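You operate a simulated robot arm through the tools that you are given. There is no shell and no other tool. Be economical: measure what you need, move in short steps, check, and stop when the job is done.

Carry out the task below with a simulated robot arm. There is one attempt and no reset: what you move stays moved.

TASK
Press the batch done key three times.
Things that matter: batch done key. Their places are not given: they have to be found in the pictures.

It is judged by the outcome, as a careful person would: the job done as asked, and still so three seconds after it is handed in. It fails if anything else is knocked over, pushed out of place, dropped, spilled or broken.

THE ROBOT
A 7-joint arm with a two-finger parallel gripper, fixed in place. Base frame: the origin is at the foot of the arm, x ahead of it, y to its left, z up. Lengths are in m, angles in degrees, forces in N, time in s.
Its first joint turns from -66.0 to 66.0 degrees. Payload 2.6 kg.
Tool frame: the origin (TCP) lies between the finger pads and is the grasp point; the fingertips stand 0.03 m ahead of it; z points along the fingers, y is the line along which they close. The gripper opens to 0.094 m. The fingers are 0.028 m wide and 0.01 m thick; the gripper's body (0.05 by 0.096 m) begins 0.055 m behind the TCP.
Orientation is that of the tool frame in the base frame, as a unit quaternion [w, x, y, z]. With the fingers straight down and closing along the base's y, the tool's x points along the base's -x, its y along +y and its z along -z.

THE INTERFACE
- The arm moves only by the tool move_arm. Its argument "series" is one flat list of numbers, 7 for each row, row after row: the closure in counts, from 0 (fully open) to 255 (shut), then the shift along the tool's x, y, z in units of 150 mm (1.0 is 150 mm), then the turn, a rotation vector about the tool's x, y, z in units of 60 degrees (1.0 is 60 degrees). In form: [grip, tx, ty, tz, wx, wy, wz, grip, tx, ty, tz, wx, wy, wz, ...]. A call has 1 to 8 rows; each row is the pose to reach, as a shift and turn from the pose commanded when the call began, along the tool's axes at that moment. A call with a number of a shift or a turn outside -1 to 1 is refused whole. A row lasts 0.2 s, in which the tool goes at most 0.05 m and 8.6 degrees; a call with a longer step from one row to the next is refused whole, and so is a gripper value outside its range. A pose out of reach is approached as far as the arm can. The call stops where the force on the tool passes 40 N (or 10 N more than at its start, if that is more) or the arm is blocked; 0.2 s more then pass. The fingers move at their own pace (about 0.072 m/s each) and stop on an object; they squeeze with about 22 N. The grip force told is the motor's: it shows also when the fingers shut on nothing. Time passes only in rows, and 0.2 s behind the last, so rows that repeat a pose let the fingers close. It gives the time, the measured TCP pose, the force on the tool (base axes), the opening and the grip force at its end, in the units of the frame above (readings bear some noise), and new pictures: "pictures" is both (left out), scene, wrist or none.
- Cameras (640 x 400 px; columns grow to the right, rows downward): "scene" is fixed at [0.0552, 0.4346, 0.5529]; the picture's right is [-0.68, -0.73, 0.00], its down [-0.47, 0.43, -0.77] and it looks along [0.56, -0.52, -0.64] (base axes); focal length 350 px, centre (320, 200). "wrist" rides on the gripper at [-0.037, 0, -0.058] in the tool frame; the picture's right is [0.00, -1.00, 0.00], its down [0.97, 0.00, -0.24] and it looks along [0.24, 0.00, 0.97] (tool axes); focal length 218 px, centre (320, 200).
- locate(camera, pixels): for up to 12 pixels [column, row] of the newest picture of that camera ("zoom" is the newest enlarged one), the place [x, y, z] in the base frame of the surface seen there, good to about 0.002 m, but the place of the scene camera against the robot may be out by one fixed shift of up to 0.018 m in any direction. No time passes.
- close_up(camera, box): a new picture of the part [left, top, right, bottom] of that camera's present view, enlarged. No time passes.
- hand_in(): hands the job in; it is judged then, once.

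Work in short steps. Measure before you move; look again where a grasp or a placing could have gone wrong, and mend it. You have 60 turns and 120 pictures in all, the two below and enlarged ones among them. Open the gripper and draw the arm clear of the work before you hand the job in, unless the task says otherwise; then end with one line.

The tools are called as name(argument=value, ...) on one line, values as JSON. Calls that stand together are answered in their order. move_arm: Moves the arm, as the interface text tells. Its arguments: {"type":"object","properties":{"series":{"type":"array"},"pictures":{"type":"string","enum":["both","scene","wrist","none"]}},"required":["series"]} The other tools are called the same way: locate (camera, pixels) gives the place of the surface under pixels of a picture; close_up (camera, box) takes an enlarged picture of a part of a camera's view; hand_in () hands the job in.

At the start:

```text
time: 0.0
ee_pos: [0.225, 0.283, 0.371]
tool_rot: [0.0, 0.0, 1.0, 0.0]
wrist_force: [0.7, 0.0, 0.5]
finger_gap: 0.0939
finger_force: 0.1
```

scene: 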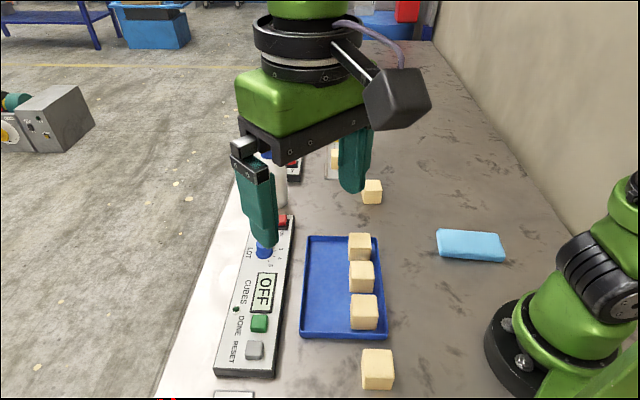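
wrist: 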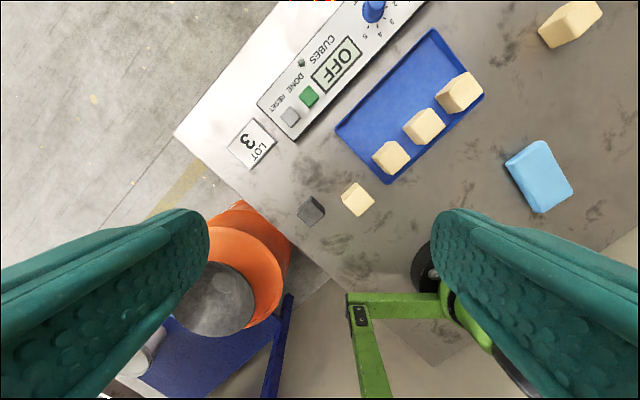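

The panel shows a green key labelled DONE at about (259,322) in the scene and the display reads OFF. I'll look closer before moving.

close_up(camera="scene", box=[200, 200, 328, 390])

close_up(camera="scene", box=[220, 130, 400, 242])

close_up(camera="wrist", box=[220, 0, 440, 170])

locate(camera="wrist", pixels=[[309, 97], [290, 117], [302, 63], [374, 10], [297, 139], [262, 105], [335, 65], [350, 135]])

locate(camera="scene", pixels=[[259, 322], [254, 349], [236, 309], [263, 252], [283, 222], [265, 292]])

```text
2.11 times, centred on (264, 295) of scene
```

zoom: 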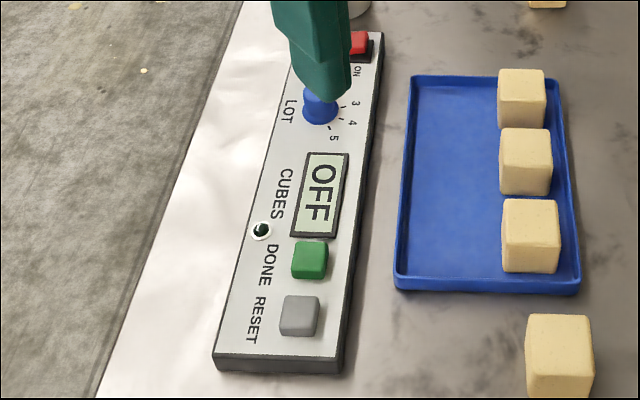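

```text
3.56 times, centred on (310, 186) of scene
```

zoom: 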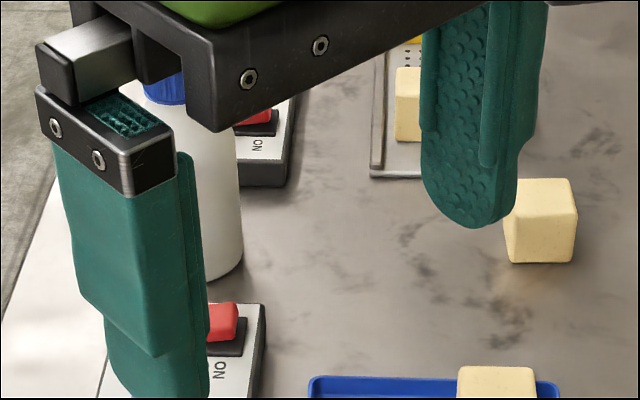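

```text
2.35 times, centred on (330, 85) of wrist
```

zoom: 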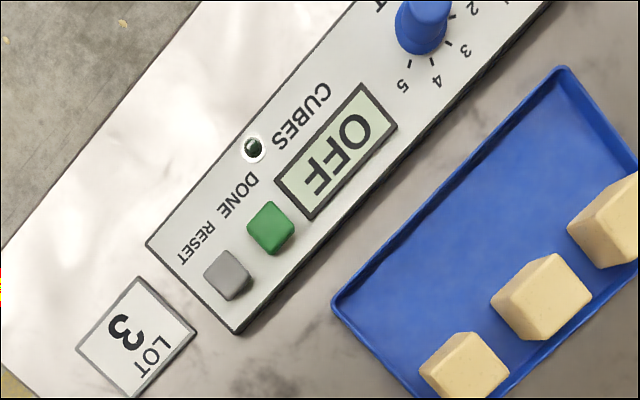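

```text
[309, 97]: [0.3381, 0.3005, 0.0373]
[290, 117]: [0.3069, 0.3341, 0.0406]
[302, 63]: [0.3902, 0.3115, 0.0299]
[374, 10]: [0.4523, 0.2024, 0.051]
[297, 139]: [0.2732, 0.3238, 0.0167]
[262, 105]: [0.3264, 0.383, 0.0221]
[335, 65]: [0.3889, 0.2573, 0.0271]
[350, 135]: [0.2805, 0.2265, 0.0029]
```

```text
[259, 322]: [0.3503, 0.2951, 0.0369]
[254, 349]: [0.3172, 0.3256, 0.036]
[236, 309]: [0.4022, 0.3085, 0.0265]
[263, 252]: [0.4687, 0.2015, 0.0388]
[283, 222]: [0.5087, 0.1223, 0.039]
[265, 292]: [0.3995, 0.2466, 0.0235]
```

The panel's switch may be off, and a second panel stands farther back. I'll shift the arm at height towards +x/-y to see everything.

move_arm(series=[0, -0.23, -0.23, 0, 0, 0, 0, 0, -0.46, -0.46, 0, 0, 0, 0, 0, -0.69, -0.69, 0, 0, 0, 0, 0, -0.92, -0.92, 0, 0, 0, 0])

```text
time: 1.0
ee_pos: [0.3633, 0.1456, 0.369]
tool_rot: [0.0, 0.001, 1.0, 0.001]
wrist_force: [-0.6, 0.3, -0.3]
finger_gap: 0.0943
finger_force: 0.0
```

scene: 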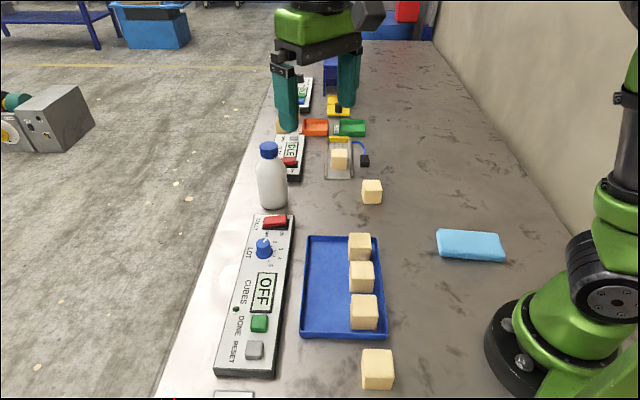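
wrist: 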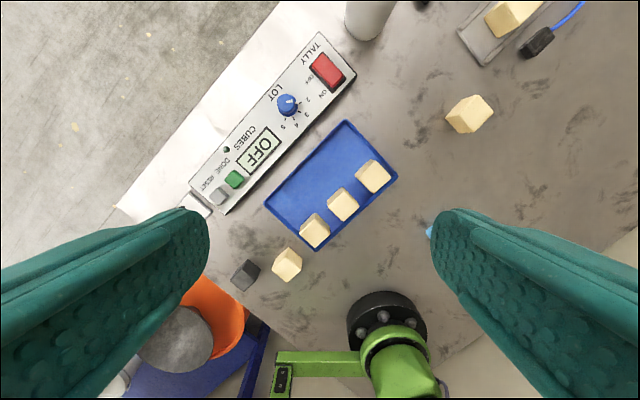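

Now the near panel reads TALLY with switch, LOT dial, DONE, RESET. I'll zoom in on it and the farther panels.

close_up(camera="wrist", box=[180, 25, 380, 225])

close_up(camera="scene", box=[240, 60, 400, 190])

close_up(camera="scene", box=[210, 205, 320, 290])

locate(camera="wrist", pixels=[[235, 179], [220, 196], [327, 71], [287, 103], [260, 190], [290, 100], [320, 66], [333, 76]])

```text
2.00 times, centred on (280, 125) of wrist
```

zoom: 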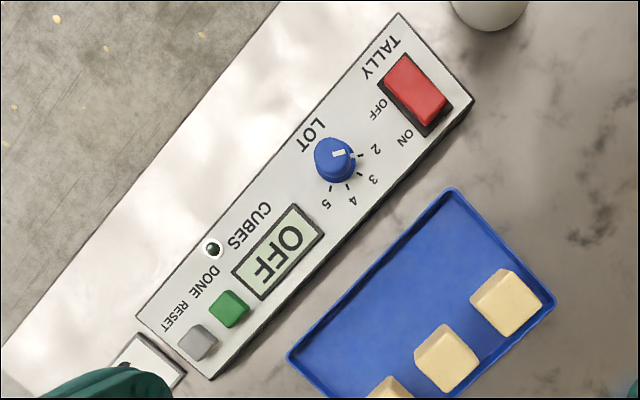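

```text
3.08 times, centred on (320, 125) of scene
```

zoom: 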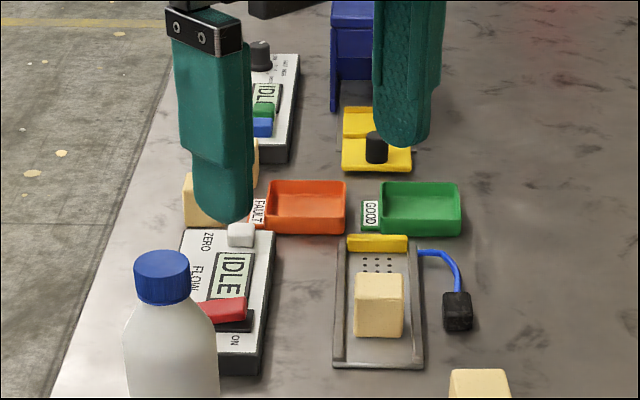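

```text
4.71 times, centred on (265, 248) of scene
```

zoom: 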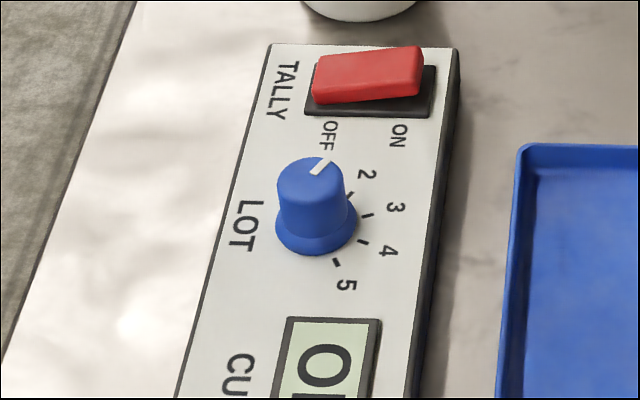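

```text
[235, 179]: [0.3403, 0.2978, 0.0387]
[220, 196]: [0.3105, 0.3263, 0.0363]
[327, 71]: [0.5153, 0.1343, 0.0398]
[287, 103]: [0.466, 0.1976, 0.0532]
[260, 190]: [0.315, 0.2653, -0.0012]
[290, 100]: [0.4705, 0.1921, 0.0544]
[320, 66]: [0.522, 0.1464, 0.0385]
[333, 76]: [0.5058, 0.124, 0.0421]
```

The table sits near z=0; the DONE key top is at about (0.340, 0.298, 0.038). I'll close the fingers and come over the key at a safe height to measure it again.

move_arm(series=[255, 0.03, 0.2, 0.2, 0, 0, 0, 255, 0.06, 0.4, 0.4, 0, 0, 0, 255, 0.09, 0.6, 0.6, 0, 0, 0, 255, 0.12, 0.8, 0.8, 0, 0, 0, 255, 0.155, 1.0, 1.0, 0, 0, 0, 255, 0.155, 1.0, 1.0, 0, 0, 0])

```text
time: 2.4
ee_pos: [0.3386, 0.2944, 0.2196]
tool_rot: [0.0, 0.0, 1.0, 0.0]
wrist_force: [0.5, -0.3, 0.3]
finger_gap: 0.0
finger_force: 21.1
```

scene: 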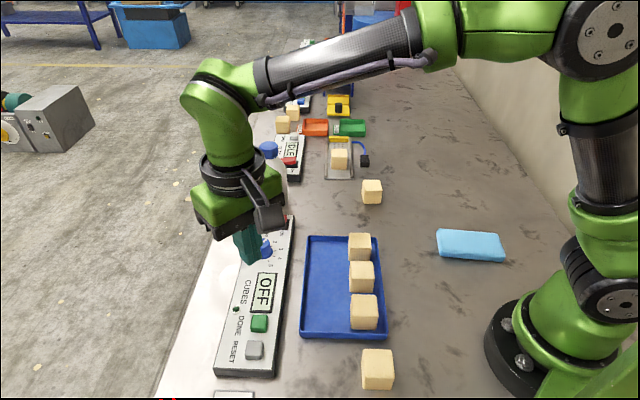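
wrist: 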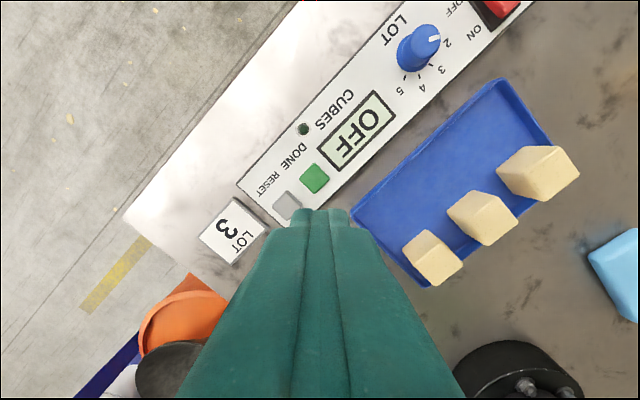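

The key is at wrist (315,179). I'll measure its top corners and edges.

locate(camera="wrist", pixels=[[315, 178], [303, 179], [327, 178], [315, 168], [314, 188], [286, 203], [296, 165], [345, 160], [304, 130]])

close_up(camera="wrist", box=[260, 110, 400, 230])

```text
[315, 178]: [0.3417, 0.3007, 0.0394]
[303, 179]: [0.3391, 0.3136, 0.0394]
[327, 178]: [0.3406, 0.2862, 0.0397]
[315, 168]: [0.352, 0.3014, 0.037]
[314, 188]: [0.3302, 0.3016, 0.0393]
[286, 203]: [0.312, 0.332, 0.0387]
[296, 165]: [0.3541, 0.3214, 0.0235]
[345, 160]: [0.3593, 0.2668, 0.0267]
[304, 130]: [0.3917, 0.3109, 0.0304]
```

```text
3.33 times, centred on (330, 170) of wrist
```

zoom: 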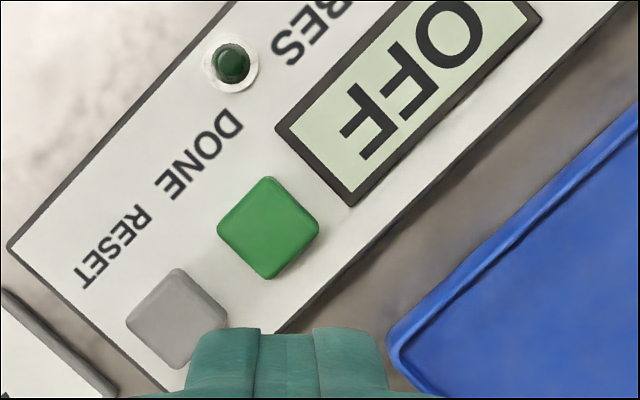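

Key centre (0.341, 0.3007), top z≈0.039, side about 2 cm. I descend to tips about 12 mm above it.

move_arm(series=[255, -0.007, 0.037, 0.3, 0, 0, 0, 255, -0.007, 0.037, 0.6, 0, 0, 0, 255, -0.007, 0.037, 0.8, 0, 0, 0, 255, -0.007, 0.037, 0.93, 0, 0, 0, 255, -0.007, 0.037, 0.93, 0, 0, 0])

close_up(camera="scene", box=[200, 230, 328, 380])

```text
time: 3.6
ee_pos: [0.3404, 0.3008, 0.0798]
tool_rot: [0.0, 0.0, 1.0, 0.0]
wrist_force: [0.2, -0.6, -0.4]
finger_gap: 0.0
finger_force: 22.4
```

scene: 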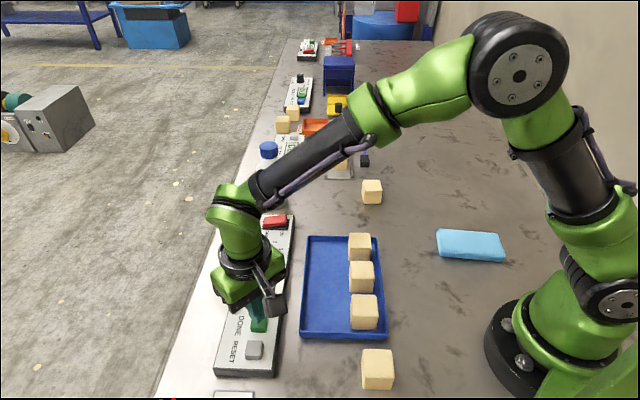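
wrist: 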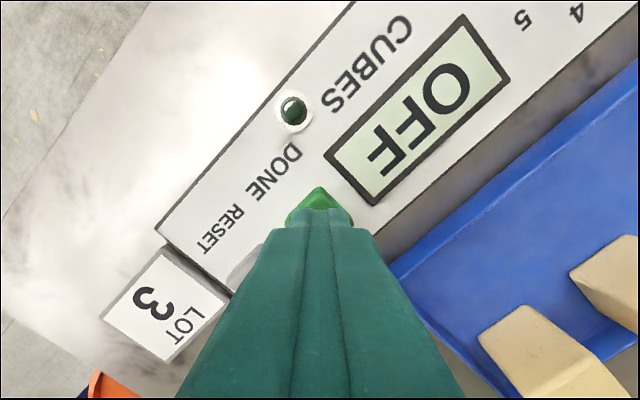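

```text
2.67 times, centred on (264, 305) of scene
```

zoom: 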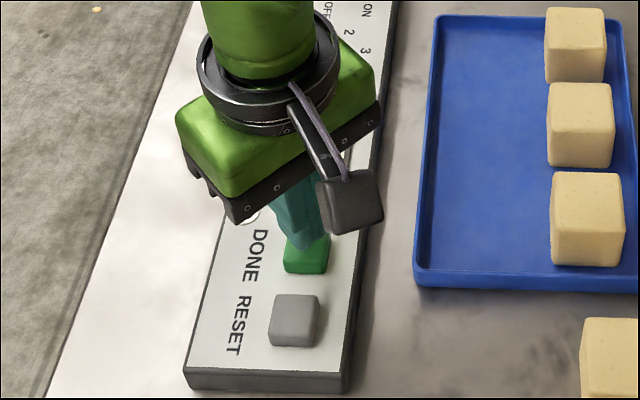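

Tips are over the key, and the wrist camera sees lamp and display clearly. First press: lower gradually to about 4 mm past the key top and look while holding.

move_arm(series=[255, 0, 0, 0.05, 0, 0, 0, 255, 0, 0, 0.07, 0, 0, 0, 255, 0, 0, 0.087, 0, 0, 0, 255, 0, 0, 0.1, 0, 0, 0], pictures="wrist")

```text
time: 4.6
ee_pos: [0.341, 0.2999, 0.0658]
tool_rot: [0.0, -0.001, 1.0, 0.0]
wrist_force: [0.5, 0.2, 1.8]
finger_gap: 0.0
finger_force: 22.0
```

wrist: 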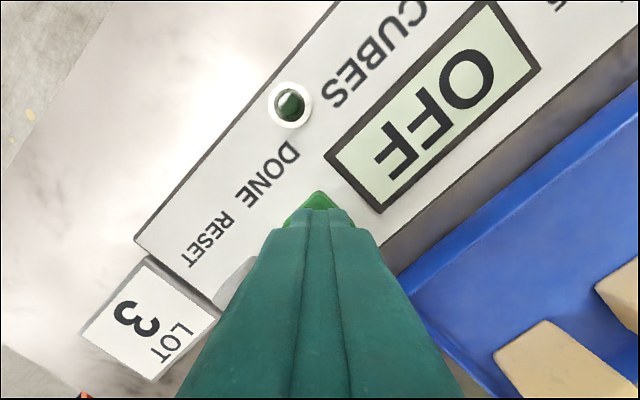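

Light contact (1.8 N), lamp still dark. I press a little further.

move_arm(series=[255, 0, 0, 0.01, 0, 0, 0, 255, 0, 0, 0.02, 0, 0, 0], pictures="wrist")

```text
time: 5.2
ee_pos: [0.3401, 0.3, 0.0623]
tool_rot: [0.001, 0.0, 1.0, 0.001]
wrist_force: [0.7, 0.0, 6.9]
finger_gap: 0.0
finger_force: 22.4
```

wrist: 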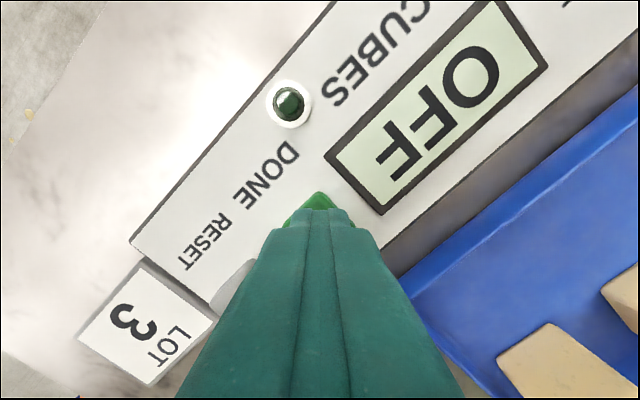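

Force 6.9 N, the key is moving, no lamp yet. Continue downwards.

move_arm(series=[255, 0, 0, 0.01, 0, 0, 0, 255, 0, 0, 0.02, 0, 0, 0], pictures="wrist")

```text
time: 5.8
ee_pos: [0.3408, 0.3011, 0.0608]
tool_rot: [0.002, 0.001, 1.0, 0.0]
wrist_force: [-3.5, -5.4, 20.2]
finger_gap: 0.0
finger_force: 22.2
```

wrist: 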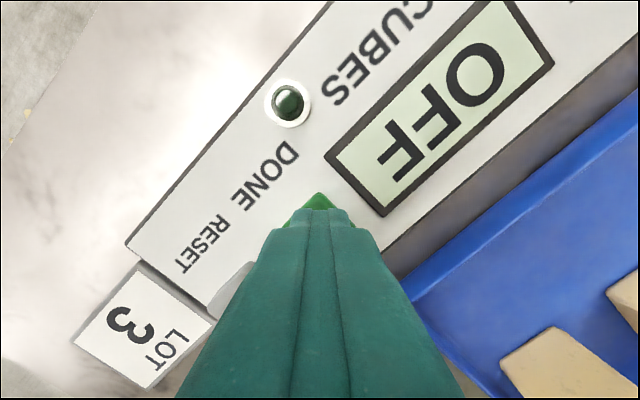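

The key bottomed out (20 N) and is fully pressed. The machine is off, so no lamp came on; I was only asked to press the key, so I leave the other controls alone. I release fully and check.

move_arm(series=[255, 0, 0, -0.05, 0, 0, 0, 255, 0, 0, -0.14, 0, 0, 0, 255, 0, 0, -0.14, 0, 0, 0], pictures="both")

close_up(camera="scene", box=[200, 230, 328, 380])

```text
time: 6.6
ee_pos: [0.3395, 0.3013, 0.0789]
tool_rot: [0.0, 0.0, 1.0, -0.001]
wrist_force: [0.6, 0.4, 0.8]
finger_gap: 0.0
finger_force: 21.4
```

scene: 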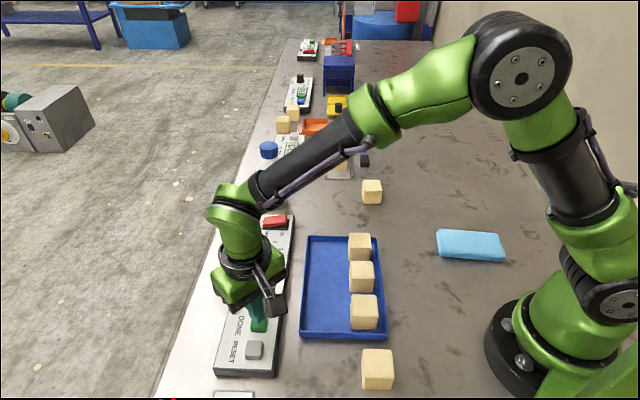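
wrist: 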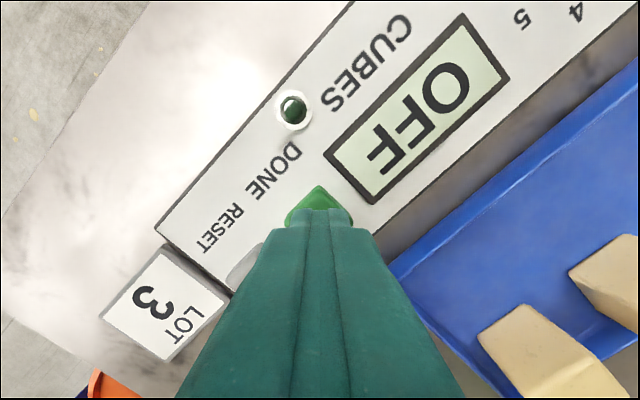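

```text
2.67 times, centred on (264, 305) of scene
```

zoom: 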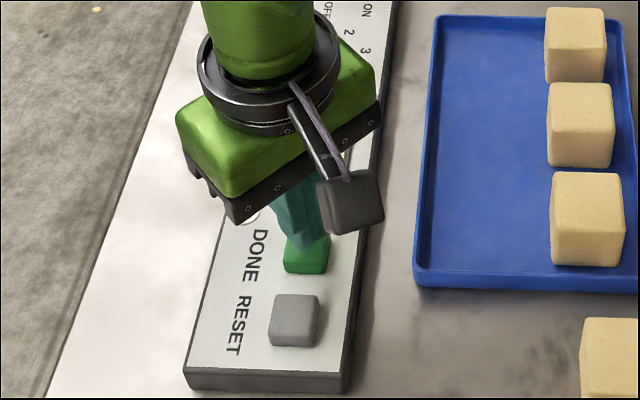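

The key sprang back and nothing else moved. Second press to the same depth.

move_arm(series=[255, 0, 0, 0.06, 0, 0, 0, 255, 0, 0, 0.1, 0, 0, 0, 255, 0, 0, 0.12, 0, 0, 0, 255, 0, 0, 0.138, 0, 0, 0], pictures="wrist")

move_arm(series=[255, 0, 0, -0.05, 0, 0, 0, 255, 0, 0, -0.138, 0, 0, 0, 255, 0, 0, -0.138, 0, 0, 0], pictures="wrist")

```text
time: 7.6
ee_pos: [0.3413, 0.3016, 0.0603]
tool_rot: [0.0, 0.0, 1.0, 0.0]
wrist_force: [-5.4, -3.4, 17.7]
finger_gap: 0.0
finger_force: 22.3
```

wrist: 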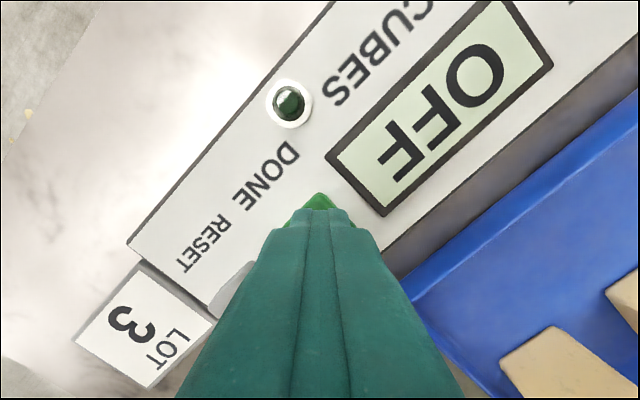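

```text
time: 8.4
ee_pos: [0.3393, 0.3008, 0.0804]
tool_rot: [0.0, 0.0, 1.0, 0.0]
wrist_force: [0.0, -0.4, -0.1]
finger_gap: 0.0
finger_force: 22.0
```

wrist: 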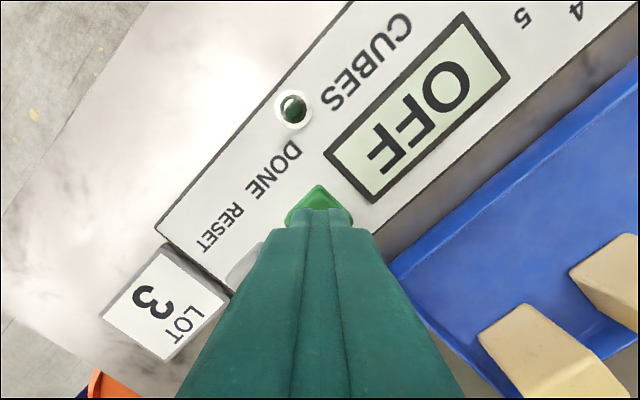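

Second press bottomed (17.7 N) and released. Third press and release, the same way.

move_arm(series=[255, 0, 0, 0.06, 0, 0, 0, 255, 0, 0, 0.1, 0, 0, 0, 255, 0, 0, 0.12, 0, 0, 0, 255, 0, 0, 0.138, 0, 0, 0], pictures="wrist")

move_arm(series=[255, 0, 0, -0.05, 0, 0, 0, 255, 0, 0, -0.2, 0, 0, 0, 255, 0, 0, -0.5, 0, 0, 0, 255, 0, 0, -0.8, 0, 0, 0, 255, 0, 0, -1.0, 0, 0, 0], pictures="none")

move_arm(series=[0, 0, 0, -0.3, 0, 0, 0, 0, 0, 0, -0.6, 0, 0, 0, 0, 0, 0, -0.9, 0, 0, 0, 0, 0, 0, -0.9, 0, 0, 0])

```text
time: 9.4
ee_pos: [0.3411, 0.3, 0.0618]
tool_rot: [0.0, 0.001, 1.0, 0.001]
wrist_force: [-5.3, -6.1, 20.5]
finger_gap: 0.0
finger_force: 21.9
```

wrist: 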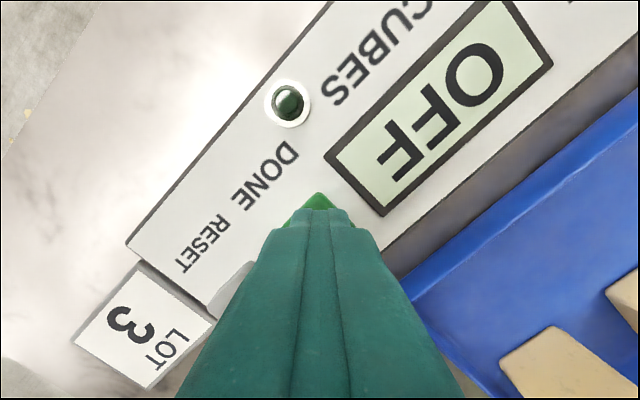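

```text
time: 10.6
ee_pos: [0.3395, 0.3001, 0.2096]
tool_rot: [0.001, 0.0, 1.0, 0.001]
wrist_force: [0.3, 0.8, -0.4]
finger_gap: 0.0
finger_force: 22.0
```

```text
time: 11.6
ee_pos: [0.3404, 0.3022, 0.3451]
tool_rot: [-0.001, 0.0, 1.0, 0.0]
wrist_force: [-0.6, -0.5, 0.1]
finger_gap: 0.094
finger_force: 0.1
```

scene: 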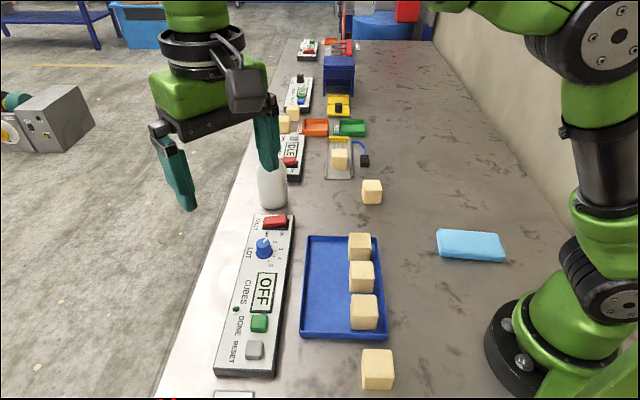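
wrist: 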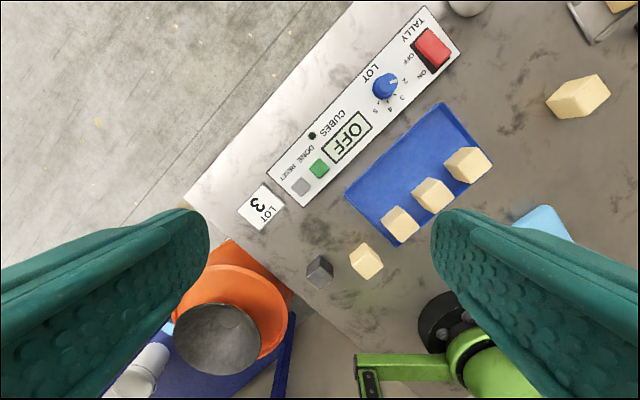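

Three full presses are done, the key is up again, everything else is in place, and the arm is clear with the gripper open.

hand_in()

```text
The job is handed in.
```

I pressed the batch done key fully three times and released it each time, but the tally machine was switched off (display reads OFF), so no lamp or count showed; I left its power switch and other controls alone.
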